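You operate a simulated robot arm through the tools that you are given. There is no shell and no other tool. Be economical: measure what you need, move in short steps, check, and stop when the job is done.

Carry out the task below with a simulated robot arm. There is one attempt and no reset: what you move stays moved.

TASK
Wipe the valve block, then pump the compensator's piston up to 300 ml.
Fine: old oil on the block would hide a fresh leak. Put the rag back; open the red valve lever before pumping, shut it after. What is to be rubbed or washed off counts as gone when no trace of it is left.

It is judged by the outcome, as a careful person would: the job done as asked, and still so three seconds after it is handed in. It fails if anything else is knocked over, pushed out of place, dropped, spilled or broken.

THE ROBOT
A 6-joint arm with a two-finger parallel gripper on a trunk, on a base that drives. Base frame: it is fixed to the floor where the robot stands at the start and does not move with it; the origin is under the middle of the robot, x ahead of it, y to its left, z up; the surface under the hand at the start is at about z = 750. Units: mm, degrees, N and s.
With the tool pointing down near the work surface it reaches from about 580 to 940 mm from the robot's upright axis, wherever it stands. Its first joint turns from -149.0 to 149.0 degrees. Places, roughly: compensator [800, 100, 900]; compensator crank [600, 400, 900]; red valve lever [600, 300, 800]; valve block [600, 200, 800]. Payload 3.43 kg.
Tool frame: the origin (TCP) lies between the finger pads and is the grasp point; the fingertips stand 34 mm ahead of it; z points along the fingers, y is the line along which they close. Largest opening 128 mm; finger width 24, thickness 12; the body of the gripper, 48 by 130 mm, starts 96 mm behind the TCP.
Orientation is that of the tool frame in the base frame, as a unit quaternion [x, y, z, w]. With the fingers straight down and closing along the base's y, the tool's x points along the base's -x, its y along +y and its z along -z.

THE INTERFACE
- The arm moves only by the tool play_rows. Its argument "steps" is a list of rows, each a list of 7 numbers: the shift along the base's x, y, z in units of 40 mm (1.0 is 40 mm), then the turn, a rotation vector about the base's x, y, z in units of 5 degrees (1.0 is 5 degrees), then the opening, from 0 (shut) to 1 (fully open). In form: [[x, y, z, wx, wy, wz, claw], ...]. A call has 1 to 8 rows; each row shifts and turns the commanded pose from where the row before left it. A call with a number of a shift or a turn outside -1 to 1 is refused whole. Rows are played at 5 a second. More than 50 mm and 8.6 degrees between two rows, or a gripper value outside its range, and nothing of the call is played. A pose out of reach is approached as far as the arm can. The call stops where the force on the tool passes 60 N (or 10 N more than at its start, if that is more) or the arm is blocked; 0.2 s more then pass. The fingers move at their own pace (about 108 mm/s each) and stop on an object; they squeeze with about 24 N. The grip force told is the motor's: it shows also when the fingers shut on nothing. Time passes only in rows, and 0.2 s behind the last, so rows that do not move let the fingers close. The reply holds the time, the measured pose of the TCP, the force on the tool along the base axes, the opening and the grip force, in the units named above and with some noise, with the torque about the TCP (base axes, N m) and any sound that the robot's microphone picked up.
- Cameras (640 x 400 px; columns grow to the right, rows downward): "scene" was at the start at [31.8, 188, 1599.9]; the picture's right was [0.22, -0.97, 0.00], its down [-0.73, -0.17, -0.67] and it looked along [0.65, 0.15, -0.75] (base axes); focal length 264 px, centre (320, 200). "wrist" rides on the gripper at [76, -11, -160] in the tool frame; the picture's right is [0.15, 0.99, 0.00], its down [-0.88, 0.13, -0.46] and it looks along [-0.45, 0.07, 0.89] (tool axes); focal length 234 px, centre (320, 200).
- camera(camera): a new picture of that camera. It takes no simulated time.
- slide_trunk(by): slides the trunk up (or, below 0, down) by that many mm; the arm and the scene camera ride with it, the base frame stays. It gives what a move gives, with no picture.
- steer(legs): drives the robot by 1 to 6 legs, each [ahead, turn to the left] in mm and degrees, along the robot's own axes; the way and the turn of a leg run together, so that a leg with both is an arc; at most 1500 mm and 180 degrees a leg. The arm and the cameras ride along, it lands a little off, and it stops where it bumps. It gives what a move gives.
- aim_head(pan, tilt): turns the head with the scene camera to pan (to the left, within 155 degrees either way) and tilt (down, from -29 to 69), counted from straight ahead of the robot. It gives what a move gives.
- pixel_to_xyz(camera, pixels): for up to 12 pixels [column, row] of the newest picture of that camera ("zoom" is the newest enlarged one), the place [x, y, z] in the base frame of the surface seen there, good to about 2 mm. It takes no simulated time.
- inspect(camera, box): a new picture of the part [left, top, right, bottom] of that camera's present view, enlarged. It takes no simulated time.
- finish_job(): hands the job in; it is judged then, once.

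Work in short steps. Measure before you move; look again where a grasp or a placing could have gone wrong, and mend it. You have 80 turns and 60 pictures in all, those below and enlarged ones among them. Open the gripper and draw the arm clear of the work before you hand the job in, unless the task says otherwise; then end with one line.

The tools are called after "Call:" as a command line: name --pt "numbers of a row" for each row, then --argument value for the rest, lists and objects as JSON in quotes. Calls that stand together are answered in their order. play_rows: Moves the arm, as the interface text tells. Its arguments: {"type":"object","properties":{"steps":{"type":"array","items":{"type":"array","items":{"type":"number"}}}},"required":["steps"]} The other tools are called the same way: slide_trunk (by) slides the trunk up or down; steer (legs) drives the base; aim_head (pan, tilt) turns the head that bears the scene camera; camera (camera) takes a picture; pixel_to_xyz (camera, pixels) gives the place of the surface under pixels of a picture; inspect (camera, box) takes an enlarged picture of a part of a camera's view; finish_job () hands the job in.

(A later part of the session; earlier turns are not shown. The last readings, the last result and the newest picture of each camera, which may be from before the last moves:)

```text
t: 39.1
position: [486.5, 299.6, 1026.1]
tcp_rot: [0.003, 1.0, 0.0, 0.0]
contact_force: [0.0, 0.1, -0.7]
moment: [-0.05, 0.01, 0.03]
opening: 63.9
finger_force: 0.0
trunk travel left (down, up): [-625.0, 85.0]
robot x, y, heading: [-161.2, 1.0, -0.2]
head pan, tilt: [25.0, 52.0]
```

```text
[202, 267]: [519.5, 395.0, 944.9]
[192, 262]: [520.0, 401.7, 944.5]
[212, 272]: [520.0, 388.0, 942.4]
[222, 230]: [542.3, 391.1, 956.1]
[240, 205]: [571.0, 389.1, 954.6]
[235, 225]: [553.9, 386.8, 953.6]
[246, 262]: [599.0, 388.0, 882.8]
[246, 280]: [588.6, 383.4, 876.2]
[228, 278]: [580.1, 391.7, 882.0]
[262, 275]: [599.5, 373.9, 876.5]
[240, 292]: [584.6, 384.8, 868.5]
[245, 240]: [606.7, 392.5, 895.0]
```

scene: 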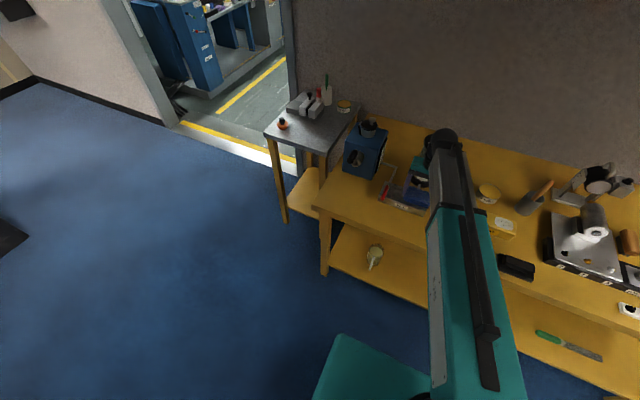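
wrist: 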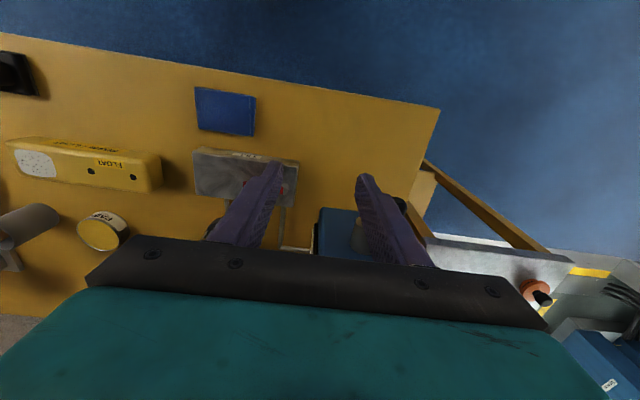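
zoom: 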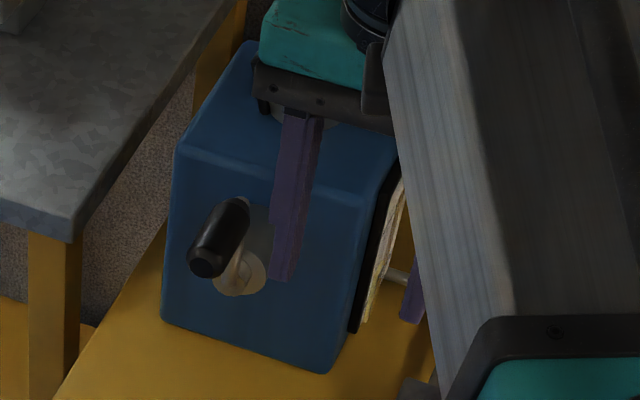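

Handle: end face at x=520, centre near (394, 943), radius ≈14; axle near (383, 877). So the crank radius is ≈66. Move above the handle and lower to grip it at x≈537.

Call:
play_rows --pt "0.42 0.8 0 0 0 0 0.5" --pt "0.42 0.8 0 0 0 0 0.5" --pt "0.42 0.75 0 0 0 0 0.5" --pt "0 0 -1 0 0 0 0.5" --pt "0 0 -0.95 0 0 0 0.5" --pt "0 0 0 0 0 0 0" --pt "0 0 0 0 0 0 0"

Call:
camera --camera "wrist"

Call:
inspect --camera "scene" --box '[340, 115, 460, 205]'

```text
t: 40.7
position: [541.6, 391.9, 950.1]
tcp_rot: [0.004, 1.0, 0.0, 0.0]
contact_force: [1.0, -0.3, 0.0]
moment: [0.01, -0.32, -1.15]
opening: 24.5
finger_force: 45.4
trunk travel left (down, up): [-625.0, 85.0]
robot x, y, heading: [-161.5, 2.1, 0.1]
head pan, tilt: [25.0, 52.0]
```

```text
24 pictures are left
```

wrist: 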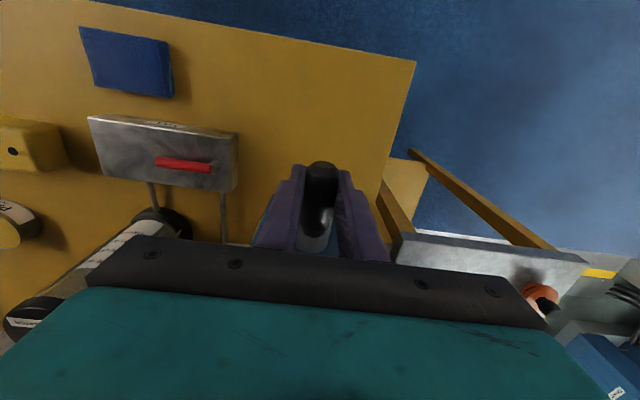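

```text
4.44 times, centred on (400, 160) of scene
```

zoom: 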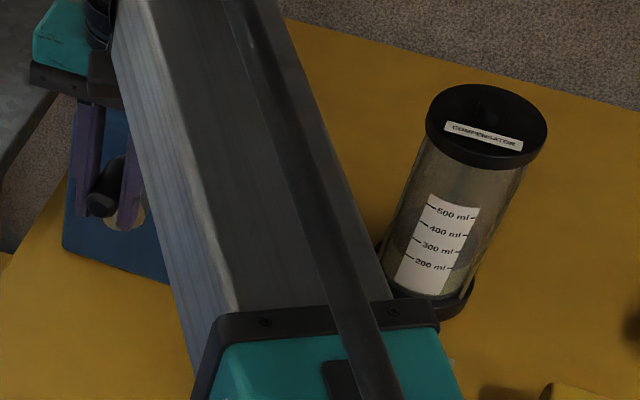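

The handle is gripped (24.5 mm). Try a 20° clockwise turn (handle top toward -y) and watch the force.

Call:
play_rows --pt "0 -0.289 0.01 0 0 0 0" --pt "0 -0.289 -0.03 0 0 0 0"

```text
t: 41.3
position: [541.0, 372.3, 946.3]
tcp_rot: [0.002, 1.0, 0.0, 0.0]
contact_force: [13.2, 2.4, -10.7]
moment: [0.02, -0.14, -1.21]
opening: 24.6
finger_force: 45.2
trunk travel left (down, up): [-625.0, 85.0]
robot x, y, heading: [-159.3, 1.0, 0.0]
head pan, tilt: [25.0, 52.0]
```

It turns easily (2 N). Continue clockwise about 75° and check the piston scale.

Call:
play_rows --pt "0 -0.41 -0.145 0 0 0 0" --pt "0 -0.36 -0.245 0 0 0 0" --pt "0 -0.283 -0.33 0 0 0 0" --pt "0 -0.185 -0.393 0 0 0 0" --pt "0 -0.08 -0.428 0 0 0 0"

Call:
inspect --camera "scene" --box '[340, 115, 460, 205]'

```text
t: 42.5
position: [540.8, 326.0, 884.7]
tcp_rot: [0.001, 1.0, 0.005, 0.003]
contact_force: [21.9, 42.0, -2.7]
moment: [0.23, 0.48, -1.15]
opening: 25.1
finger_force: 45.1
trunk travel left (down, up): [-625.0, 85.0]
robot x, y, heading: [-163.3, 3.2, 0.0]
head pan, tilt: [25.0, 52.0]
```

```text
4.44 times, centred on (400, 160) of scene
```

zoom: 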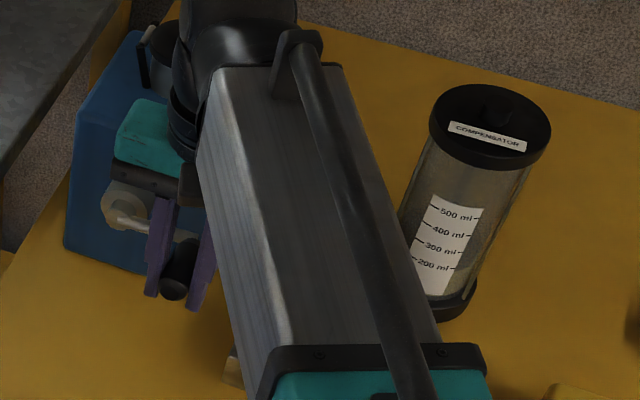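

Side force of 42 N shows the true radius is smaller: fitting gives R≈58.5 about y 384.5, z(TCP) 890.5. I'll correct for this and continue clockwise.

Call:
play_rows --pt "0 0.345 -0.455 0 0 0 0" --pt "0 0.183 -0.335 0 0 0 0" --pt "0 0.263 -0.278 0 0 0 0" --pt "0 0.325 -0.198 0 0 0 0"

```text
t: 43.5
position: [538.7, 362.6, 831.5]
tcp_rot: [0.003, 1.0, -0.003, -0.002]
contact_force: [7.0, -19.8, -37.5]
moment: [-0.34, -0.05, -1.09]
opening: 25.5
finger_force: 45.0
trunk travel left (down, up): [-625.0, 85.0]
robot x, y, heading: [-163.5, 1.5, -0.1]
head pan, tilt: [25.0, 52.0]
```

A refit through the measured points gives centre (388, 888) and R≈62. Correct and go on to about 261°.

Call:
play_rows --pt "0 0.44 -0.258 0 0 0 0" --pt "0 0.405 -0.01 0 0 0 0" --pt "0 0.395 0.095 0 0 0 0" --pt "0 0.355 0.193 0 0 0 0" --pt "0 0.295 0.278 0 0 0 0" --pt "0 0.21 0.345 0 0 0 0" --pt "0 0.117 0.387 0 0 0 0"

Call:
inspect --camera "scene" --box '[340, 115, 460, 205]'

```text
t: 45.1
position: [539.8, 462.7, 874.4]
tcp_rot: [0.001, 1.0, 0.009, 0.002]
contact_force: [16.6, 52.6, -15.6]
moment: [1.04, -0.17, -0.56]
opening: 24.9
finger_force: 44.9
trunk travel left (down, up): [-625.0, 85.0]
robot x, y, heading: [-162.1, 0.8, -0.4]
head pan, tilt: [25.0, 52.0]
```

```text
4.44 times, centred on (400, 160) of scene
```

zoom: 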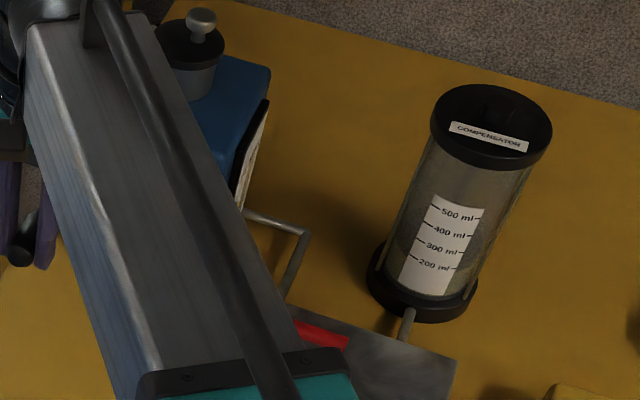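

The rightmost and leftmost points (326, 463) imply centre y≈394.5, R≈68; the pads slip vertically on the handle. I'll measure where the handle is in the fingers now.

Call:
pixel_to_xyz --camera "zoom" --pixels '[[22, 250], [16, 246], [28, 252], [24, 262], [22, 225], [8, 190], [45, 190], [428, 262], [436, 216]]'

Call:
inspect --camera "scene" --box '[405, 145, 455, 185]'

```text
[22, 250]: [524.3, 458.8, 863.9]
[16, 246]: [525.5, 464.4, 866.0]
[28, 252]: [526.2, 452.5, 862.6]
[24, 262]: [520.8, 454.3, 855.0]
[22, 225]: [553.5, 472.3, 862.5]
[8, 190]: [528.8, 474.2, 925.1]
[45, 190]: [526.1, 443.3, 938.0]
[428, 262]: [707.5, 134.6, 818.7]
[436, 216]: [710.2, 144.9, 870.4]
```

```text
10.00 times, centred on (430, 165) of scene
```

zoom: 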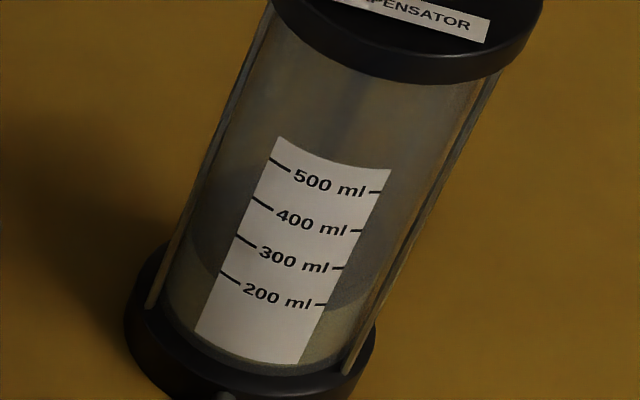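

The handle is at (459, 864), giving centre (394.5, TCP z 886) and R≈67. The piston's lower edge has risen to about the 200 mark, so clockwise is right. Correct and continue to the top (≈6°), then re-read.

Call:
play_rows --pt "0 0.293 0.368 0 0 0 0" --pt "0 -0.103 0.427 0 0 0 0" --pt "0 -0.21 0.384 0 0 0 0" --pt "0 -0.301 0.318 0 0 0 0" --pt "0 -0.372 0.227 0 0 0 0" --pt "0 -0.418 0.126 0 0 0 0" --pt "0 -0.438 0.011 0 0 0 0"

Call:
inspect --camera "scene" --box '[405, 145, 455, 185]'

```text
t: 46.7
position: [536.6, 385.6, 951.6]
tcp_rot: [0.004, 1.0, -0.001, 0.001]
contact_force: [12.4, -5.0, 35.5]
moment: [-0.04, -0.5, -0.33]
opening: 24.9
finger_force: 45.1
trunk travel left (down, up): [-625.0, 85.0]
robot x, y, heading: [-166.0, 2.4, 0.0]
head pan, tilt: [25.0, 52.0]
```

```text
10.00 times, centred on (430, 165) of scene
```

zoom: 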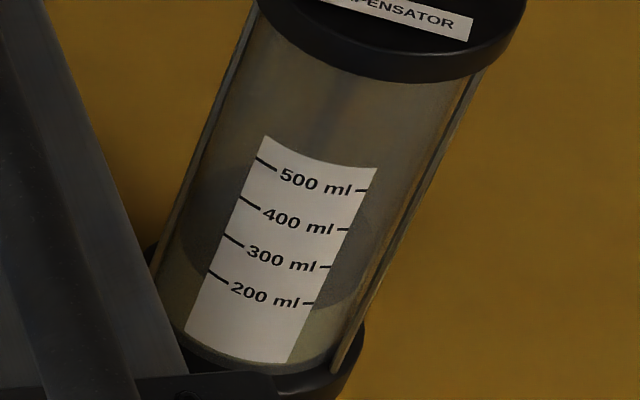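

I need a finer reading of the piston's edge against the ticks.

Call:
inspect --camera "scene" --box '[418, 158, 444, 182]'

```text
16.00 times, centred on (431, 170) of scene
```

zoom: 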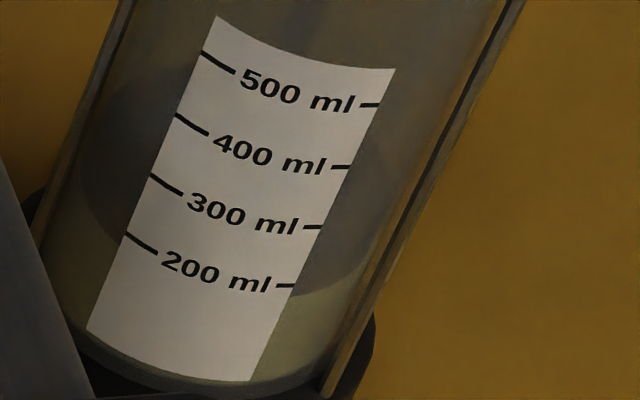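

Call:
pixel_to_xyz --camera "zoom" --pixels '[[293, 285], [322, 227], [350, 167], [380, 104], [300, 298], [340, 280], [365, 250], [100, 215], [80, 185], [105, 100], [285, 375], [95, 330]]'

```text
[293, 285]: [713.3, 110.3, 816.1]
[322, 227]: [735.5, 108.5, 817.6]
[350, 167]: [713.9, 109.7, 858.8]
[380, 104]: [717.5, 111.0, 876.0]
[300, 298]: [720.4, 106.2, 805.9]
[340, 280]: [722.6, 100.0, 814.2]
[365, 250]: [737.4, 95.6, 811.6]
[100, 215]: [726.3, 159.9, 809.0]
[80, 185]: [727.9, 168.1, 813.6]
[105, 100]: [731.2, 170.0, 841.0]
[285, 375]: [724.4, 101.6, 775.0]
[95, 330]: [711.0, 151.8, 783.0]
```

Ticks: 200 at z≈816, with ≈20.5 mm per 100 ml, so 0 lies at the glass bottom (775). The piston's lower edge is at ≈811, i.e. about 175–180 ml. Continue 120° more.

Call:
play_rows --pt "0 -0.427 -0.103 0 0 0 0" --pt "0 -0.384 -0.21 0 0 0 0" --pt "0 -0.318 -0.301 0 0 0 0" --pt "0 -0.227 -0.372 0 0 0 0" --pt "0 -0.126 -0.418 0 0 0 0" --pt "0 -0.011 -0.438 0 0 0 0" --pt "0 0.103 -0.427 0 0 0 0" --pt "0 0.21 -0.384 0 0 0 0"

Call:
play_rows --pt "0 0.301 -0.318 0 0 0 0" --pt "0 0.372 -0.227 0 0 0 0" --pt "0 0.418 -0.126 0 0 0 0" --pt "0 0.438 -0.011 0 0 0 0" --pt "0 0.427 0.103 0 0 0 0" --pt "0 0.384 0.21 0 0 0 0" --pt "0 0.318 0.301 0 0 0 0" --pt "0 0.227 0.372 0 0 0 0"

Call:
inspect --camera "scene" --box '[418, 158, 446, 182]'

```text
t: 48.5
position: [535.6, 336.8, 841.4]
tcp_rot: [0.003, 1.0, -0.005, -0.003]
contact_force: [-13.6, -35.6, -25.4]
moment: [-0.24, -0.01, -0.68]
opening: 24.7
finger_force: 45.4
trunk travel left (down, up): [-625.0, 85.0]
robot x, y, heading: [-163.8, -0.3, 0.3]
head pan, tilt: [25.0, 52.0]
```

```text
t: 50.3
position: [539.0, 457.7, 856.2]
tcp_rot: [0.003, 1.0, -0.001, 0.002]
contact_force: [16.5, 4.7, -1.6]
moment: [0.04, -0.82, -0.53]
opening: 24.9
finger_force: 45.0
trunk travel left (down, up): [-625.0, 85.0]
robot x, y, heading: [-162.2, 2.8, -0.1]
head pan, tilt: [25.0, 52.0]
```

```text
16.00 times, centred on (432, 170) of scene
```

zoom: 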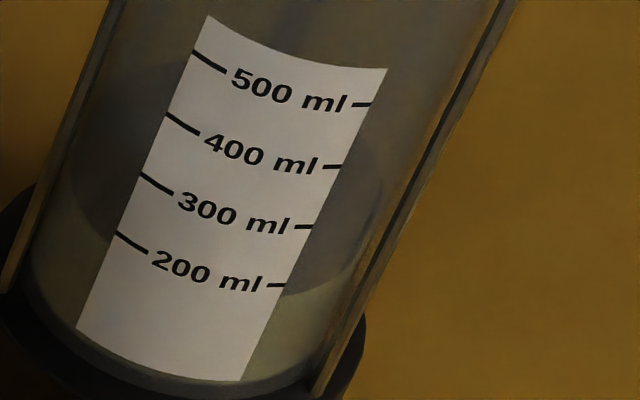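

Call:
pixel_to_xyz --camera "zoom" --pixels '[[290, 289], [300, 287], [320, 277], [340, 260], [350, 245], [105, 225], [95, 215], [85, 200], [284, 285], [312, 227], [119, 235], [144, 176]]'

```text
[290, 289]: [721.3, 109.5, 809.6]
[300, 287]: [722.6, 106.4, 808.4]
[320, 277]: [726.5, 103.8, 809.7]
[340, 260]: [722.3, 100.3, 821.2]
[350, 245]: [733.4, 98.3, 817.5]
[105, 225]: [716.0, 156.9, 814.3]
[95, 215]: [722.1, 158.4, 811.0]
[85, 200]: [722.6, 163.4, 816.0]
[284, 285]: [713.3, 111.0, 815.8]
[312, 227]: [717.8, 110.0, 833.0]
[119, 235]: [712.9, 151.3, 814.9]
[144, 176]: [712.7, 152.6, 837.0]
```

The level is roughly 10 ml higher after 240°, so about 15 ml per turn; several more turns are needed. I'll make one full revolution in three calls and re-read.

Call:
play_rows --pt "0 0.126 0.418 0 0 0 0" --pt "0 0.011 0.438 0 0 0 0" --pt "0 -0.103 0.427 0 0 0 0" --pt "0 -0.21 0.384 0 0 0 0" --pt "0 -0.301 0.318 0 0 0 0" --pt "0 -0.372 0.227 0 0 0 0" --pt "0 -0.418 0.126 0 0 0 0" --pt "0 -0.438 0.011 0 0 0 0"

Call:
play_rows --pt "0 -0.427 -0.103 0 0 0 0" --pt "0 -0.384 -0.21 0 0 0 0" --pt "0 -0.318 -0.301 0 0 0 0" --pt "0 -0.227 -0.372 0 0 0 0" --pt "0 -0.126 -0.418 0 0 0 0" --pt "0 -0.011 -0.438 0 0 0 0" --pt "0 0.103 -0.427 0 0 0 0" --pt "0 0.21 -0.384 0 0 0 0"

Call:
play_rows --pt "0 0.301 -0.318 0 0 0 0" --pt "0 0.372 -0.227 0 0 0 0" --pt "0 0.418 -0.126 0 0 0 0" --pt "0 0.438 -0.011 0 0 0 0" --pt "0 0.427 0.103 0 0 0 0" --pt "0 0.384 0.21 0 0 0 0" --pt "0 0.318 0.301 0 0 0 0" --pt "0 0.227 0.372 0 0 0 0"

Call:
inspect --camera "scene" --box '[418, 158, 446, 182]'

```text
t: 52.1
position: [536.9, 386.6, 955.5]
tcp_rot: [0.003, 1.0, -0.001, 0.002]
contact_force: [8.1, -5.2, 32.8]
moment: [-0.08, -0.63, -0.42]
opening: 24.8
finger_force: 44.8
trunk travel left (down, up): [-625.0, 85.0]
robot x, y, heading: [-159.9, -2.2, -0.1]
head pan, tilt: [25.0, 52.0]
```

```text
t: 53.9
position: [536.0, 340.5, 841.7]
tcp_rot: [0.002, 1.0, -0.001, -0.003]
contact_force: [-17.5, -17.2, -15.5]
moment: [-0.17, 0.51, -0.59]
opening: 24.4
finger_force: 45.2
trunk travel left (down, up): [-625.0, 85.0]
robot x, y, heading: [-165.1, 1.4, -0.2]
head pan, tilt: [25.0, 52.0]
```

```text
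t: 55.7
position: [537.7, 460.2, 857.2]
tcp_rot: [0.002, 1.0, 0.0, 0.001]
contact_force: [-12.9, 9.3, -3.4]
moment: [0.1, 0.65, -0.46]
opening: 24.7
finger_force: 45.0
trunk travel left (down, up): [-625.0, 85.0]
robot x, y, heading: [-163.2, -0.0, -0.0]
head pan, tilt: [25.0, 52.0]
```

```text
16.00 times, centred on (432, 170) of scene
```

zoom: 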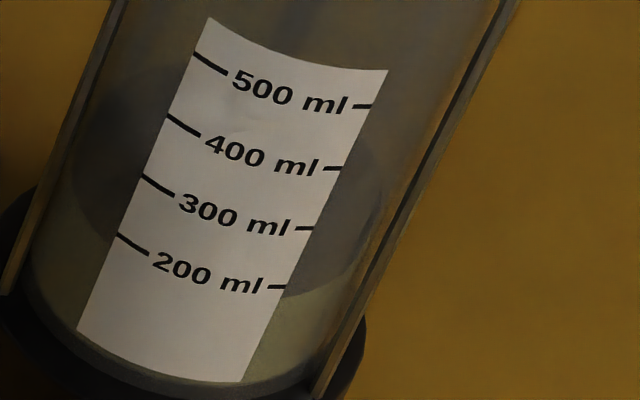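

The reading is unchanged after a full clockwise turn, so clockwise does not pump. I'll try one full counter-clockwise turn along the same circle and compare.

Call:
play_rows --pt "0 -0.227 -0.372 0 0 0 0" --pt "0 -0.318 -0.301 0 0 0 0" --pt "0 -0.384 -0.21 0 0 0 0" --pt "0 -0.427 -0.103 0 0 0 0" --pt "0 -0.438 0.011 0 0 0 0" --pt "0 -0.418 0.126 0 0 0 0" --pt "0 -0.372 0.227 0 0 0 0" --pt "0 -0.301 0.318 0 0 0 0"

Call:
play_rows --pt "0 -0.21 0.384 0 0 0 0" --pt "0 -0.103 0.427 0 0 0 0" --pt "0 0.011 0.438 0 0 0 0" --pt "0 0.126 0.418 0 0 0 0" --pt "0 0.227 0.372 0 0 0 0" --pt "0 0.318 0.301 0 0 0 0" --pt "0 0.384 0.21 0 0 0 0" --pt "0 0.427 0.103 0 0 0 0"

Call:
play_rows --pt "0 0.438 -0.011 0 0 0 0" --pt "0 0.418 -0.126 0 0 0 0" --pt "0 0.372 -0.227 0 0 0 0" --pt "0 0.301 -0.318 0 0 0 0" --pt "0 0.21 -0.384 0 0 0 0" --pt "0 0.103 -0.427 0 0 0 0" --pt "0 -0.011 -0.438 0 0 0 0" --pt "0 -0.126 -0.418 0 0 0 0"

Call:
inspect --camera "scene" --box '[418, 158, 446, 182]'

```text
t: 57.5
position: [536.2, 338.5, 844.6]
tcp_rot: [0.003, 1.0, -0.003, -0.002]
contact_force: [-11.4, -33.5, -23.7]
moment: [-0.36, 0.1, -0.69]
opening: 24.7
finger_force: 45.3
trunk travel left (down, up): [-625.0, 85.0]
robot x, y, heading: [-161.4, -0.3, -0.2]
head pan, tilt: [25.0, 52.0]
```

```text
t: 59.3
position: [536.7, 392.1, 954.1]
tcp_rot: [0.002, 1.0, 0.004, 0.004]
contact_force: [8.5, -1.7, 38.9]
moment: [-0.02, -0.36, -0.54]
opening: 24.8
finger_force: 45.1
trunk travel left (down, up): [-625.0, 85.0]
robot x, y, heading: [-162.9, 0.3, 0.1]
head pan, tilt: [25.0, 52.0]
```

```text
t: 61.1
position: [538.1, 460.2, 854.6]
tcp_rot: [0.001, 1.0, -0.001, 0.0]
contact_force: [5.6, 14.9, -8.5]
moment: [0.12, -0.61, -0.49]
opening: 24.7
finger_force: 44.9
trunk travel left (down, up): [-625.0, 85.0]
robot x, y, heading: [-165.0, 3.5, -0.2]
head pan, tilt: [25.0, 52.0]
```

```text
16.00 times, centred on (432, 170) of scene
```

zoom: 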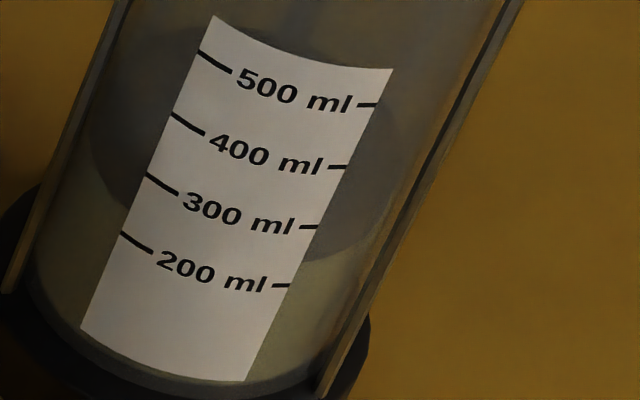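

Counter-clockwise raised the piston clearly (the edge is now at (305,260), between the 200 and 300 ticks). I measure the edge and look at the oil window.

Call:
pixel_to_xyz --camera "zoom" --pixels '[[308, 258], [320, 254], [335, 250], [350, 240], [365, 228], [375, 215], [125, 195], [110, 180], [100, 160], [290, 285], [317, 227], [345, 167]]'

Call:
inspect --camera "scene" --box '[360, 115, 430, 175]'

```text
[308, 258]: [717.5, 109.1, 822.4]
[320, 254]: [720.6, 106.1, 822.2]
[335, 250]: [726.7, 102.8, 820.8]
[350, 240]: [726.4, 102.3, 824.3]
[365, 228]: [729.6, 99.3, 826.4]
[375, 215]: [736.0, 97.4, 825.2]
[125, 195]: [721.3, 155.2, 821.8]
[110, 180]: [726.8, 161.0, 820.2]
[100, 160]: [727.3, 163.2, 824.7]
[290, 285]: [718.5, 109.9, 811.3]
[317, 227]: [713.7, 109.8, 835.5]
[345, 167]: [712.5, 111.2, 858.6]
```

```text
6.67 times, centred on (395, 145) of scene
```

zoom: 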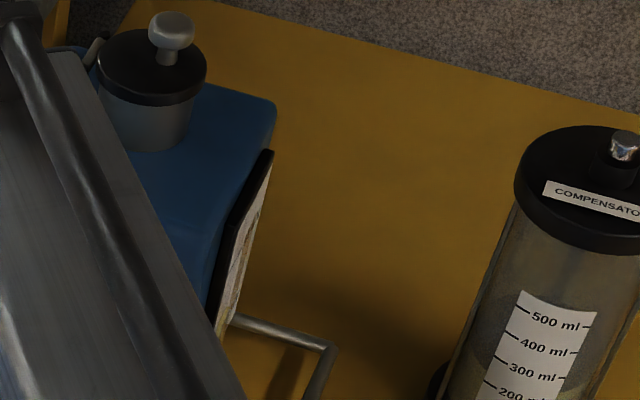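

The edge is at z≈822.5, about 233 ml, so one turn gives ≈55 ml. One more counter-clockwise turn, then re-measure.

Call:
play_rows --pt "0 -0.227 -0.372 0 0 0 0" --pt "0 -0.318 -0.301 0 0 0 0" --pt "0 -0.384 -0.21 0 0 0 0" --pt "0 -0.427 -0.103 0 0 0 0" --pt "0 -0.438 0.011 0 0 0 0" --pt "0 -0.418 0.126 0 0 0 0" --pt "0 -0.372 0.227 0 0 0 0" --pt "0 -0.301 0.318 0 0 0 0"

Call:
play_rows --pt "0 -0.21 0.384 0 0 0 0" --pt "0 -0.103 0.427 0 0 0 0" --pt "0 0.011 0.438 0 0 0 0" --pt "0 0.126 0.418 0 0 0 0" --pt "0 0.227 0.372 0 0 0 0" --pt "0 0.318 0.301 0 0 0 0" --pt "0 0.384 0.21 0 0 0 0" --pt "0 0.427 0.103 0 0 0 0"

Call:
play_rows --pt "0 0.438 -0.011 0 0 0 0" --pt "0 0.418 -0.126 0 0 0 0" --pt "0 0.372 -0.227 0 0 0 0" --pt "0 0.301 -0.318 0 0 0 0" --pt "0 0.21 -0.384 0 0 0 0" --pt "0 0.103 -0.427 0 0 0 0" --pt "0 -0.011 -0.438 0 0 0 0" --pt "0 -0.126 -0.418 0 0 0 0"

Call:
inspect --camera "scene" --box '[418, 158, 446, 182]'

```text
t: 62.9
position: [536.2, 336.9, 846.0]
tcp_rot: [0.002, 1.0, -0.003, -0.003]
contact_force: [-18.5, -34.9, -23.3]
moment: [-0.38, 0.15, -0.74]
opening: 24.7
finger_force: 44.3
trunk travel left (down, up): [-625.0, 85.0]
robot x, y, heading: [-165.9, 2.6, -0.2]
head pan, tilt: [25.0, 52.0]
```

```text
t: 64.7
position: [536.6, 389.0, 955.6]
tcp_rot: [0.002, 1.0, 0.003, 0.003]
contact_force: [8.8, -2.8, 29.8]
moment: [0.01, 0.41, -0.44]
opening: 25.0
finger_force: 44.8
trunk travel left (down, up): [-625.0, 85.0]
robot x, y, heading: [-162.3, 1.0, -0.3]
head pan, tilt: [25.0, 52.0]
```

```text
t: 66.5
position: [538.9, 460.1, 853.7]
tcp_rot: [0.003, 1.0, 0.0, 0.0]
contact_force: [7.9, 14.8, -8.2]
moment: [0.16, -0.6, -0.48]
opening: 24.9
finger_force: 44.8
trunk travel left (down, up): [-625.0, 85.0]
robot x, y, heading: [-164.9, 1.6, 0.0]
head pan, tilt: [25.0, 52.0]
```

```text
16.00 times, centred on (432, 170) of scene
```

zoom: 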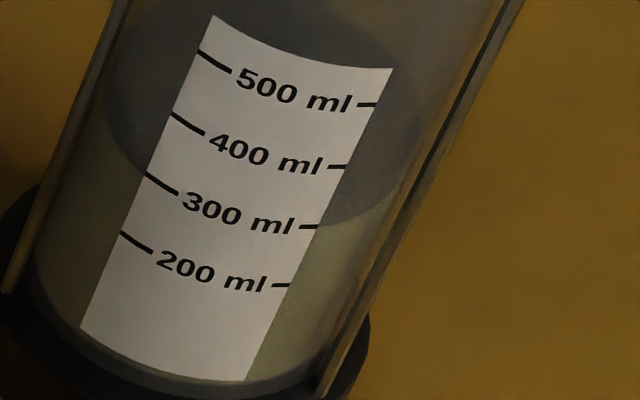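

The edge now sits close to the 300 tick; measure its height against the tick.

Call:
pixel_to_xyz --camera "zoom" --pixels '[[324, 221], [335, 219], [345, 216], [355, 211], [368, 203], [380, 192], [140, 167], [130, 155], [120, 142], [313, 228], [307, 227], [155, 180]]'

Call:
inspect --camera "scene" --box '[425, 164, 441, 176]'

```text
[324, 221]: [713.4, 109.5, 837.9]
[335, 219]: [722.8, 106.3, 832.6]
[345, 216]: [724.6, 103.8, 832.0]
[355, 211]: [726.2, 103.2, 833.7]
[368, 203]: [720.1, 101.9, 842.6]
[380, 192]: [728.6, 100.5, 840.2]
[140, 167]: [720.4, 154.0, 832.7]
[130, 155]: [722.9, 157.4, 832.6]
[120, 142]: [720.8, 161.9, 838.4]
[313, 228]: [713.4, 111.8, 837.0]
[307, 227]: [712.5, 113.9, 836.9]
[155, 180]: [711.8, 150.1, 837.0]
```

```text
16.00 times, centred on (433, 170) of scene
```

zoom: 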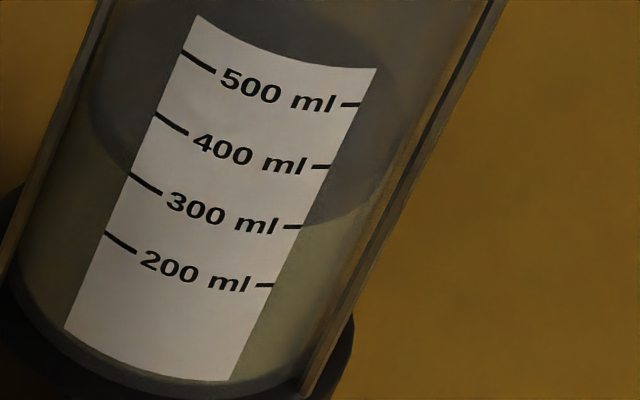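

The piston edge averages ≈833 against the tick at 837, so roughly 280–290 ml with viewing parallax. I'll average more points on the edge in the newest zoom.

Call:
pixel_to_xyz --camera "zoom" --pixels '[[312, 222], [318, 221], [324, 220], [330, 218], [336, 215], [342, 212], [348, 208], [354, 203], [122, 163], [117, 157], [112, 150], [107, 142]]'

Call:
pixel_to_xyz --camera "zoom" --pixels '[[300, 227], [296, 227], [291, 227], [287, 226], [131, 175], [136, 178], [142, 182], [150, 187], [273, 285], [265, 285], [108, 234], [125, 246]]'

```text
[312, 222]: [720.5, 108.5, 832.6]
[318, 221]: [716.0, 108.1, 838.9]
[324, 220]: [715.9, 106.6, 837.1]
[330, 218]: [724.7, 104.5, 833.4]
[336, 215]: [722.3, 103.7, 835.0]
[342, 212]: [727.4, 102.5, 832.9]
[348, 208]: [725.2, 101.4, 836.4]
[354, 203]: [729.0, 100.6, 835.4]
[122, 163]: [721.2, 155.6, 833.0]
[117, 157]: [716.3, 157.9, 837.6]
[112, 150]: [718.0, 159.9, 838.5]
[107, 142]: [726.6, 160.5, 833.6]
```

```text
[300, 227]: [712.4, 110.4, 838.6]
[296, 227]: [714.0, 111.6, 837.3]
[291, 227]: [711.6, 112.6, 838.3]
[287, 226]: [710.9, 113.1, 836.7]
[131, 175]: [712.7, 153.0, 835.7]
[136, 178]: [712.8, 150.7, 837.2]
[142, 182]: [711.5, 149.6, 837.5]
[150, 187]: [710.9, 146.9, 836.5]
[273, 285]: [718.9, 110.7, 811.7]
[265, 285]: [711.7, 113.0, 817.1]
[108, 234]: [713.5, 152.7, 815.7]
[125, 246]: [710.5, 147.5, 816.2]
```

The averages give 835.4 for the edge vs 837.2 for the tick: about 291 ml. A further 60° counter-clockwise (≈9 ml) also parks the handle at the bottom, where gravity cannot turn it. Then I release, rise, and go to an eye-level view.

Call:
play_rows --pt "0 -0.227 -0.372 0 0 0 0" --pt "0 -0.318 -0.301 0 0 0 0" --pt "0 -0.384 -0.21 0 0 0 0" --pt "0 -0.427 -0.103 0 0 0 0" --pt "0 0 0 0 0 0 0"

Call:
play_rows --pt "0 0 0 0 0 0 0.45" --pt "0 0 0 0 0 0 0.45" --pt "-0.5 0 0 0 0 0 0.45" --pt "-0.5 0 0.3 0 0 0 0.45" --pt "0 0 1 0 0 0 0.45" --pt "0 0 1 0 0 0 0.45" --pt "0 0 1 0 0 0 0.45" --pt "0 0 1 0 0 0 0.45"

Call:
inspect --camera "scene" --box '[340, 115, 460, 205]'

```text
t: 67.7
position: [536.8, 404.0, 814.1]
tcp_rot: [0.002, 1.0, 0.0, -0.002]
contact_force: [0.1, 1.6, -21.6]
moment: [0.04, -0.18, -0.57]
opening: 24.8
finger_force: 44.8
trunk travel left (down, up): [-625.0, 85.0]
robot x, y, heading: [-163.8, 4.0, 0.0]
head pan, tilt: [25.0, 52.0]
```

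```text
t: 69.5
position: [495.9, 403.5, 987.7]
tcp_rot: [0.002, 1.0, 0.0, 0.0]
contact_force: [-0.1, -0.4, -0.1]
moment: [-0.02, 0.03, -0.03]
opening: 57.4
finger_force: 0.0
trunk travel left (down, up): [-625.0, 85.0]
robot x, y, heading: [-165.2, 4.9, -0.1]
head pan, tilt: [25.0, 52.0]
```

```text
4.44 times, centred on (400, 160) of scene
```

zoom: 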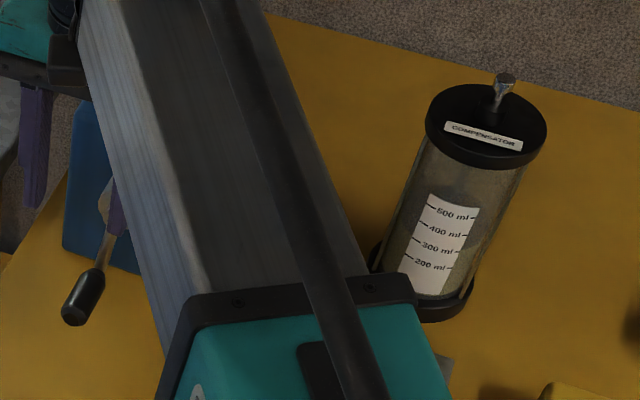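

The crank stays at the bottom. Now I travel right while pitching the hand toward +x, for an eye-level view of the scale.

Call:
play_rows --pt "0.2 -1 0.1 0 -1 0 0.1" --pt "0.2 -1 0.1 0 -1 0 0.1" --pt "0.2 -1 0 0 -1 0 0.1" --pt "0.2 -1 0 0 -1 0 0.1" --pt "0.2 -1 0 0 -1 0 0.1" --pt "0.2 -1 0 0 -1 0 0.1" --pt "0.2 -1 0 0 -1 0 0.1" --pt "0.2 -1 0 0 -1 0 0.1"

Call:
play_rows --pt "0.2 -1 0 0 -1 0 0.1" --pt "0.2 -1 0 0 -1 0 0.1" --pt "0 0 0 0 -1 0 0.1" --pt "0 0 -0.5 0 -1 0 0.1" --pt "0 0 -0.5 0 -0.6 0 0.1" --pt "0 0 -1 0 0 0 0.1" --pt "0 0 -1 0 0 0 0.1"

Call:
camera --camera "wrist"

```text
t: 71.3
position: [564.2, 78.8, 996.3]
tcp_rot: [0.002, 0.939, 0.001, 0.343]
contact_force: [-0.4, 0.7, 0.4]
moment: [-0.02, 0.02, 0.0]
opening: 12.3
finger_force: 0.1
trunk travel left (down, up): [-625.0, 85.0]
robot x, y, heading: [-163.8, -0.0, -0.3]
head pan, tilt: [25.0, 52.0]
```

```text
t: 72.9
position: [620.4, 7.2, 878.5]
tcp_rot: [0.002, 0.853, 0.001, 0.522]
contact_force: [-0.4, 0.5, 0.0]
moment: [0.0, -0.03, -0.02]
opening: 12.9
finger_force: 0.1
out of reach, approached as far as the arm can: row 1, 2, 3, 4
trunk travel left (down, up): [-625.0, 85.0]
robot x, y, heading: [-163.3, 4.6, 0.0]
head pan, tilt: [25.0, 52.0]
```

```text
10 pictures are left
```

wrist: 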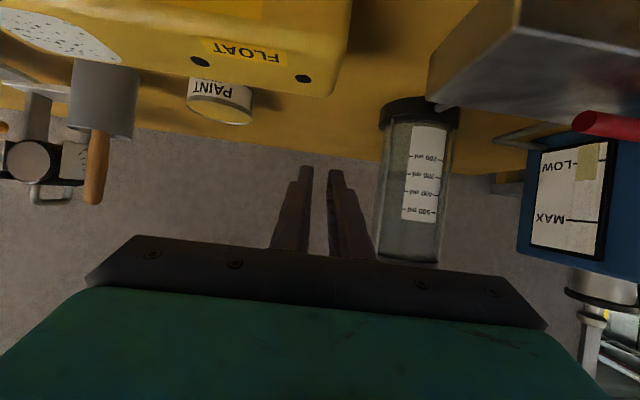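

A nearly level view of both the scale (420,170) and the oil window. Enlarge the scale.

Call:
inspect --camera "wrist" --box '[370, 110, 470, 240]'

Call:
pixel_to_xyz --camera "wrist" --pixels '[[415, 175], [415, 158], [580, 165], [580, 190], [595, 225]]'

```text
3.08 times, centred on (420, 175) of wrist
```

zoom: 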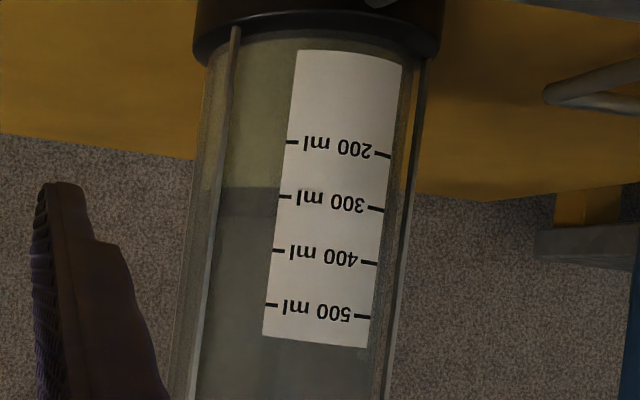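

```text
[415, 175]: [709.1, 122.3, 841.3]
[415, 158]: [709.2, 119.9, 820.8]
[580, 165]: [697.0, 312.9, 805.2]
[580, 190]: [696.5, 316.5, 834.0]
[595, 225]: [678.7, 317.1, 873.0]
```

The piston's oil-side edge (y≈187) appears slightly short of the 300 tick (196, spacing 54). A tighter crop is needed.

Call:
inspect --camera "wrist" --box '[424, 140, 404, 200]'

Call:
inspect --camera "wrist" --box '[394, 158, 444, 190]'

```text
refused: the box must be [left, top, right, bottom]
```

```text
12.50 times, centred on (419, 174) of wrist
```

zoom: 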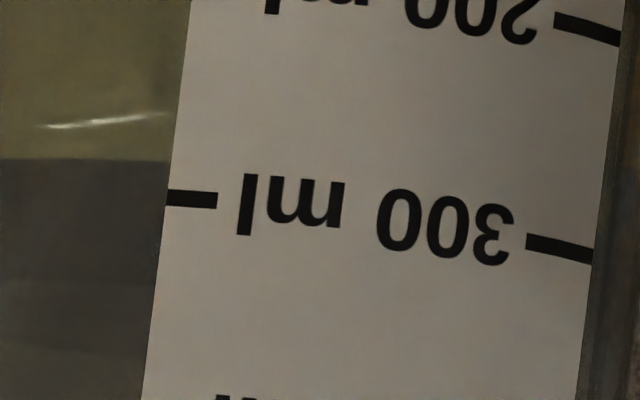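

Call:
pixel_to_xyz --camera "zoom" --pixels '[[160, 160], [140, 160], [120, 159], [100, 158], [80, 158], [60, 158], [40, 157], [175, 197], [195, 198], [210, 198], [535, 241], [570, 250]]'

```text
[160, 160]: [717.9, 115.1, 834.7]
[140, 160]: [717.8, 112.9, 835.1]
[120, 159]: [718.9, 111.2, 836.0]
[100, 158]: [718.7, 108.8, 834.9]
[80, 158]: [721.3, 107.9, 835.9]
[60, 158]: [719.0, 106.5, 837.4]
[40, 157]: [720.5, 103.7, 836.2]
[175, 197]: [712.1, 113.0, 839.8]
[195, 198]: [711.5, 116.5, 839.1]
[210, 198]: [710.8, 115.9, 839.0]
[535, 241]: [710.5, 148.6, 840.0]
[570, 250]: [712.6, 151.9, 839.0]
```

Now it reads 3.7 mm below the 300 tick, i.e. about 282 ml. About 18 ml more is needed, ≈130° of crank. Return above the crank: rise, unpitch and travel left.

Call:
play_rows --pt "-0.3 0 1 0 0 0 0.45" --pt "-0.3 0 1 0 1 0 0.45" --pt "-0.3 0 1 0 1 0 0.45" --pt "-0.3 0.5 0 0 1 0 0.45" --pt "-0.3 0.9 0 0 1 0 0.45" --pt "-0.3 0.9 0 0 1 0 0.45" --pt "-0.3 0.9 0 0 1 0 0.45" --pt "-0.3 0.9 0 0 1 0 0.45"

Call:
play_rows --pt "-0.3 0.9 0 0 1 0 0.45" --pt "-0.3 0.9 0 0 1 0 0.45" --pt "0 1 0 0 1 0 0.45" --pt "0 1 0 0 1 0 0.45" --pt "0 1 0 0 1 0 0.45" --pt "0 0.9 0 0 0.6 0 0.45"

```text
t: 74.7
position: [551.1, 170.2, 992.9]
tcp_rot: [0.002, 0.971, 0.0, 0.241]
contact_force: [0.0, -1.1, -0.1]
moment: [0.0, 0.05, -0.04]
opening: 57.8
finger_force: 0.0
out of reach, approached as far as the arm can: row 1, 2, 3
trunk travel left (down, up): [-625.0, 85.0]
robot x, y, heading: [-160.5, 3.7, -0.1]
head pan, tilt: [25.0, 52.0]
```

```text
t: 76.1
position: [523.5, 399.0, 991.3]
tcp_rot: [0.002, 1.0, 0.0, -0.001]
contact_force: [-0.1, -1.0, -0.7]
moment: [0.03, -0.02, -0.02]
opening: 57.7
finger_force: 0.1
trunk travel left (down, up): [-625.0, 85.0]
robot x, y, heading: [-163.4, 0.7, 0.0]
head pan, tilt: [25.0, 52.0]
```

Vertical again at (523.5, 399, 991). I'll back off 26 mm in x, descend in front of the handle's end, move onto it and grip.

Call:
play_rows --pt "-0.68 0.12 0 0 0 0 0.45" --pt "0 0 -1 0 0 0 0.45" --pt "0 0 -1 0 0 0 0.45" --pt "0 0 -1 0 0 0 0.45" --pt "0 0 -1 0 0 0 0.45" --pt "0 0 -0.4 0 0 0 0.45"

Call:
camera --camera "wrist"

```text
t: 77.5
position: [500.5, 402.8, 817.9]
tcp_rot: [0.002, 1.0, 0.0, 0.0]
contact_force: [-0.3, 0.1, -0.2]
moment: [-0.02, 0.01, -0.05]
opening: 57.7
finger_force: 0.0
trunk travel left (down, up): [-625.0, 85.0]
robot x, y, heading: [-160.8, 1.6, -0.1]
head pan, tilt: [25.0, 52.0]
```

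```text
7 pictures are left
```

wrist: 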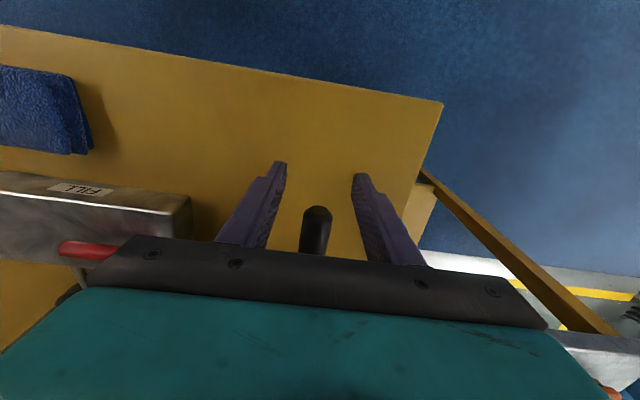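

The handle is centred between the fingers. Move onto it, grip, and pump about 135° counter-clockwise, then turn back clockwise (which does not pump) to the bottom and check.

Call:
play_rows --pt "0.5 0 0 0 0 0 0.45" --pt "0.42 0 0 0 0 0 0.45" --pt "0 0 0 0 0 0 0" --pt "0 0 0 0 0 0 0" --pt "0 0 0 0 0 0 0"

Call:
play_rows --pt "0 -0.438 0.011 0 0 0 0" --pt "0 -0.418 0.126 0 0 0 0" --pt "0 -0.372 0.227 0 0 0 0" --pt "0 -0.301 0.318 0 0 0 0" --pt "0 -0.21 0.384 0 0 0 0"

Call:
play_rows --pt "0 -0.103 0.427 0 0 0 0" --pt "0 0.011 0.438 0 0 0 0" --pt "0 0.126 0.418 0 0 0 0" --pt "0 0.227 0.372 0 0 0 0"

```text
t: 78.7
position: [537.7, 402.2, 817.7]
tcp_rot: [0.002, 1.0, 0.0, 0.0]
contact_force: [2.5, -0.8, -3.1]
moment: [-0.01, -0.06, -0.53]
opening: 24.5
finger_force: 44.8
trunk travel left (down, up): [-625.0, 85.0]
robot x, y, heading: [-162.0, 2.0, -0.2]
head pan, tilt: [25.0, 52.0]
```

```text
t: 79.9
position: [535.8, 330.2, 860.9]
tcp_rot: [0.003, 1.0, -0.001, -0.001]
contact_force: [-0.3, -9.3, -3.3]
moment: [-0.11, -0.03, -0.43]
opening: 24.8
finger_force: 44.6
trunk travel left (down, up): [-625.0, 85.0]
robot x, y, heading: [-166.0, -2.0, -0.2]
head pan, tilt: [25.0, 52.0]
```

```text
t: 80.9
position: [535.5, 341.6, 930.3]
tcp_rot: [0.003, 1.0, -0.002, 0.004]
contact_force: [6.2, -26.3, 21.3]
moment: [-0.31, 0.23, -0.47]
opening: 24.7
finger_force: 45.4
trunk travel left (down, up): [-625.0, 85.0]
robot x, y, heading: [-161.7, 2.5, -0.2]
head pan, tilt: [25.0, 52.0]
```

Compare with the last scene reading (edge 6 px above tick at apparent ≈274 true); I expect about +27 ml, i.e. 16 px.

Call:
inspect --camera "scene" --box '[418, 158, 446, 182]'

```text
16.00 times, centred on (432, 170) of scene
```

zoom: 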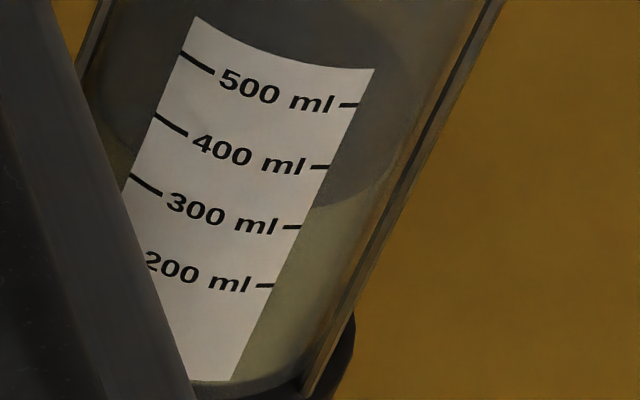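

Call:
pixel_to_xyz --camera "zoom" --pixels '[[314, 208], [320, 207], [326, 206], [332, 204], [338, 202], [344, 199], [350, 196], [356, 192], [300, 227], [295, 227], [137, 179], [145, 184]]'

Call:
pixel_to_xyz --camera "zoom" --pixels '[[315, 208], [321, 207], [327, 206], [333, 204], [339, 201], [345, 198], [351, 195], [357, 191], [298, 227], [291, 228], [141, 182], [150, 187]]'

```text
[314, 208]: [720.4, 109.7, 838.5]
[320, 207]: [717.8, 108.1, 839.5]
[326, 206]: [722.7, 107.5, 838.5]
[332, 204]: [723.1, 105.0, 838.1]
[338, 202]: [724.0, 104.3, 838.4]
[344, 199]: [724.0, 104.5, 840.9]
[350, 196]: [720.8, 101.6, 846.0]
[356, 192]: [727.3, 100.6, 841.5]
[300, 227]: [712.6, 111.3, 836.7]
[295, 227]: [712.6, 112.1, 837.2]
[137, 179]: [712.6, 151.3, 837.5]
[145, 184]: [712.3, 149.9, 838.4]
```

```text
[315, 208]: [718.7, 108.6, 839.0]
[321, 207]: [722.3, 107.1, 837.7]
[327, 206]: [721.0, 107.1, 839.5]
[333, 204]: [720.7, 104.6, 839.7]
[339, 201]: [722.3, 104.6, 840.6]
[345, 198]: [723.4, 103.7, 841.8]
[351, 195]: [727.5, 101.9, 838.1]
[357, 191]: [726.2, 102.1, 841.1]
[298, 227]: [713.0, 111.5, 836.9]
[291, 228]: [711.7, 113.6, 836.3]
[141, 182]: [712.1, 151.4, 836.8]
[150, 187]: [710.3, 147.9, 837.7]
```

Estimates cluster around 295–302 ml. I turn the handle clockwise back to the bottom, release, and go for another eye-level check on the way to the lever.

Call:
play_rows --pt "0 -0.227 -0.372 0 0 0 0" --pt "0 -0.126 -0.418 0 0 0 0" --pt "0 -0.011 -0.438 0 0 0 0" --pt "0 0.103 -0.427 0 0 0 0" --pt "0 0.21 -0.384 0 0 0 0" --pt "0 0.301 -0.318 0 0 0 0" --pt "0 0.372 -0.227 0 0 0 0" --pt "0 0.418 -0.126 0 0 0 0"

Call:
play_rows --pt "0 0.438 -0.011 0 0 0 0" --pt "0 0 0 0 0 0 0.45" --pt "0 0 0 0 0 0 0.45" --pt "-0.5 0 0 0 0 0 0.45" --pt "-0.5 0 0.2 0 0 0 0.45" --pt "0 0 1 0 0 0 0.45" --pt "0 0 1 0 0 0 0.45" --pt "0 0 1 0 0 0 0.45"

Call:
play_rows --pt "0.2 0 1 0 -1 0 0.1" --pt "0.2 -1 0.2 0 -1 0 0.1" --pt "0.2 -1 0 0 -1 0 0.1" --pt "0.2 -1 0 0 -1 0 0.1" --pt "0.2 -1 0 0 -1 0 0.1" --pt "0.2 -1 0 0 -1 0 0.1" --pt "0.2 -1 0 0 -1 0 0.1" --pt "0.2 -1 0 0 -1 0 0.1"

Call:
play_rows --pt "0.2 -1 0 0 -1 0 0.1" --pt "0.2 -1 0 0 -1 0 0.1" --pt "0 -1 0 0 -1 0 0.1" --pt "0 0 -0.5 0 -1 0 0.1" --pt "0 0 -0.5 0 -0.6 0 0.1" --pt "0 0 -1 0 0 0 0.1" --pt "0 0 -1 0 0 0 0.1"

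```text
t: 82.7
position: [536.7, 384.7, 818.0]
tcp_rot: [0.002, 1.0, 0.001, 0.001]
contact_force: [14.6, 0.2, -2.8]
moment: [0.02, 0.01, -0.39]
opening: 24.8
finger_force: 44.6
trunk travel left (down, up): [-625.0, 85.0]
robot x, y, heading: [-168.5, 0.4, -0.2]
head pan, tilt: [25.0, 52.0]
```

```text
t: 84.5
position: [495.0, 404.4, 945.8]
tcp_rot: [0.003, 1.0, 0.0, 0.0]
contact_force: [-0.7, -0.5, -1.1]
moment: [-0.01, 0.0, -0.01]
opening: 57.6
finger_force: 0.1
trunk travel left (down, up): [-625.0, 85.0]
robot x, y, heading: [-160.0, -2.1, 0.0]
head pan, tilt: [25.0, 52.0]
```

```text
t: 86.3
position: [559.3, 121.7, 993.0]
tcp_rot: [0.002, 0.94, 0.001, 0.342]
contact_force: [0.0, 0.0, -0.2]
moment: [-0.01, -0.02, 0.0]
opening: 13.1
finger_force: 0.0
trunk travel left (down, up): [-625.0, 85.0]
robot x, y, heading: [-165.5, 1.8, -0.1]
head pan, tilt: [25.0, 52.0]
```

```text
t: 87.9
position: [621.5, 6.0, 872.5]
tcp_rot: [0.002, 0.853, 0.001, 0.522]
contact_force: [-0.1, -1.0, -0.9]
moment: [0.02, -0.01, 0.01]
opening: 12.8
finger_force: 0.1
out of reach, approached as far as the arm can: row 1, 2, 3, 4
trunk travel left (down, up): [-625.0, 85.0]
robot x, y, heading: [-163.3, 2.1, 0.2]
head pan, tilt: [25.0, 52.0]
```

Same viewpoint as before; enlarge the scale around the 300 tick.

Call:
inspect --camera "wrist" --box '[394, 158, 444, 190]'

```text
12.50 times, centred on (419, 174) of wrist
```

zoom: 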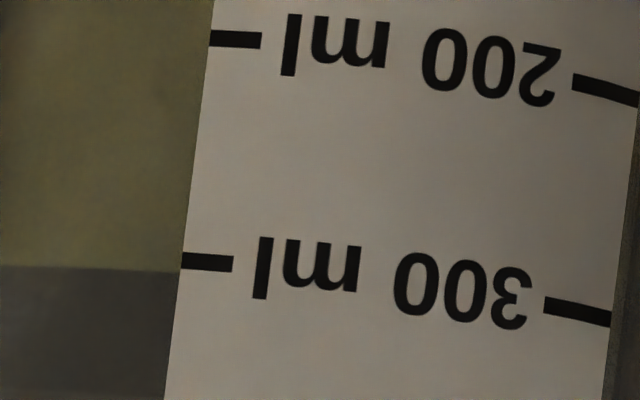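

The edge is at y≈270 against the 300 tick at 260 (spacing 221): about 304 apparent, ≈301 after parallax. That's the target. Now I unpitch and yaw the hand 90° to grip the lever, staying clear on the right.

Call:
play_rows --pt "-0.3 0 1 0 0 0 0.25" --pt "-0.3 0 1 0 1 0 0.25" --pt "-0.3 0 1 0 1 0 0.25" --pt "0 0 0 0 1 0 0.25" --pt "0 0 0 0 1 0 0.25" --pt "0 0 0 0 1 0 0.25" --pt "0 0 0 0 1 0 0.25" --pt "0 0 0 0 1 0 0.25"

Call:
play_rows --pt "0 0 0 0 1 0 0.25" --pt "0 0 0 0 1 0 0.25" --pt "0 0 0 0 1 0 0.25" --pt "0 0 0 0 1 0 0.25" --pt "0 0 0 0 1 0 0.25" --pt "0 0 0 0 0.6 0 0.25"

Call:
play_rows --pt "0 0 0 0 0 1 0.25" --pt "0 0 0 0 0 1 0.25" --pt "0 0 0 0 0 1 0.25" --pt "0 0 0 0 0 1 0.25" --pt "0 0 0 0 0 1 0.25" --pt "0 0 0 0 0 1 0.25" --pt "0 0 0 0 0 1 0.25" --pt "0 0 0 0 0 1 0.25"

Call:
play_rows --pt "0 0 0 0 0 1 0.25" --pt "0 0 0 0 0 1 0.25" --pt "0 0 0 0 0 1 0.25" --pt "0 0 0 0 0 1 0.25" --pt "0 0 0 0 0 1 0.25" --pt "0 0 0 0 0 1 0.25" --pt "0 0 0 0 0 1 0.25" --pt "0 0 0 0 0 1 0.25"

Call:
play_rows --pt "0 0 0 0 0 1 0.25" --pt "0 0 0 0 0 1 0.25"

```text
t: 89.7
position: [603.6, 5.0, 988.9]
tcp_rot: [0.003, 0.97, 0.001, 0.242]
contact_force: [0.0, 1.0, -0.1]
moment: [-0.02, -0.02, 0.0]
opening: 32.3
finger_force: 0.0
out of reach, approached as far as the arm can: row 1, 2
trunk travel left (down, up): [-625.0, 85.0]
robot x, y, heading: [-163.8, 2.7, 0.0]
head pan, tilt: [25.0, 52.0]
```

```text
t: 91.1
position: [602.5, 4.7, 990.5]
tcp_rot: [0.002, 1.0, 0.0, -0.001]
contact_force: [-0.2, 0.6, -0.1]
moment: [0.0, 0.02, -0.03]
opening: 31.8
finger_force: 0.1
trunk travel left (down, up): [-625.0, 85.0]
robot x, y, heading: [-162.6, 1.4, -0.2]
head pan, tilt: [25.0, 52.0]
```

```text
t: 92.9
position: [602.3, 5.8, 989.4]
tcp_rot: [-0.34, 0.941, 0.0, 0.001]
contact_force: [-0.1, 0.3, 0.7]
moment: [0.01, -0.01, 0.01]
opening: 31.8
finger_force: 0.2
trunk travel left (down, up): [-625.0, 85.0]
robot x, y, heading: [-163.6, 1.4, -0.1]
head pan, tilt: [25.0, 52.0]
```

```text
t: 94.7
position: [601.3, 6.7, 988.9]
tcp_rot: [-0.642, 0.767, 0.0, -0.001]
contact_force: [0.2, 0.0, -0.2]
moment: [0.02, 0.0, 0.01]
opening: 31.8
finger_force: 0.0
trunk travel left (down, up): [-625.0, 85.0]
robot x, y, heading: [-159.6, -0.4, -0.1]
head pan, tilt: [25.0, 52.0]
```

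```text
t: 95.3
position: [601.5, 5.6, 991.3]
tcp_rot: [-0.706, 0.708, 0.0, 0.0]
contact_force: [0.3, 0.0, 0.1]
moment: [0.01, 0.02, -0.01]
opening: 32.0
finger_force: 0.0
trunk travel left (down, up): [-625.0, 85.0]
robot x, y, heading: [-162.8, 2.7, -0.2]
head pan, tilt: [25.0, 52.0]
```

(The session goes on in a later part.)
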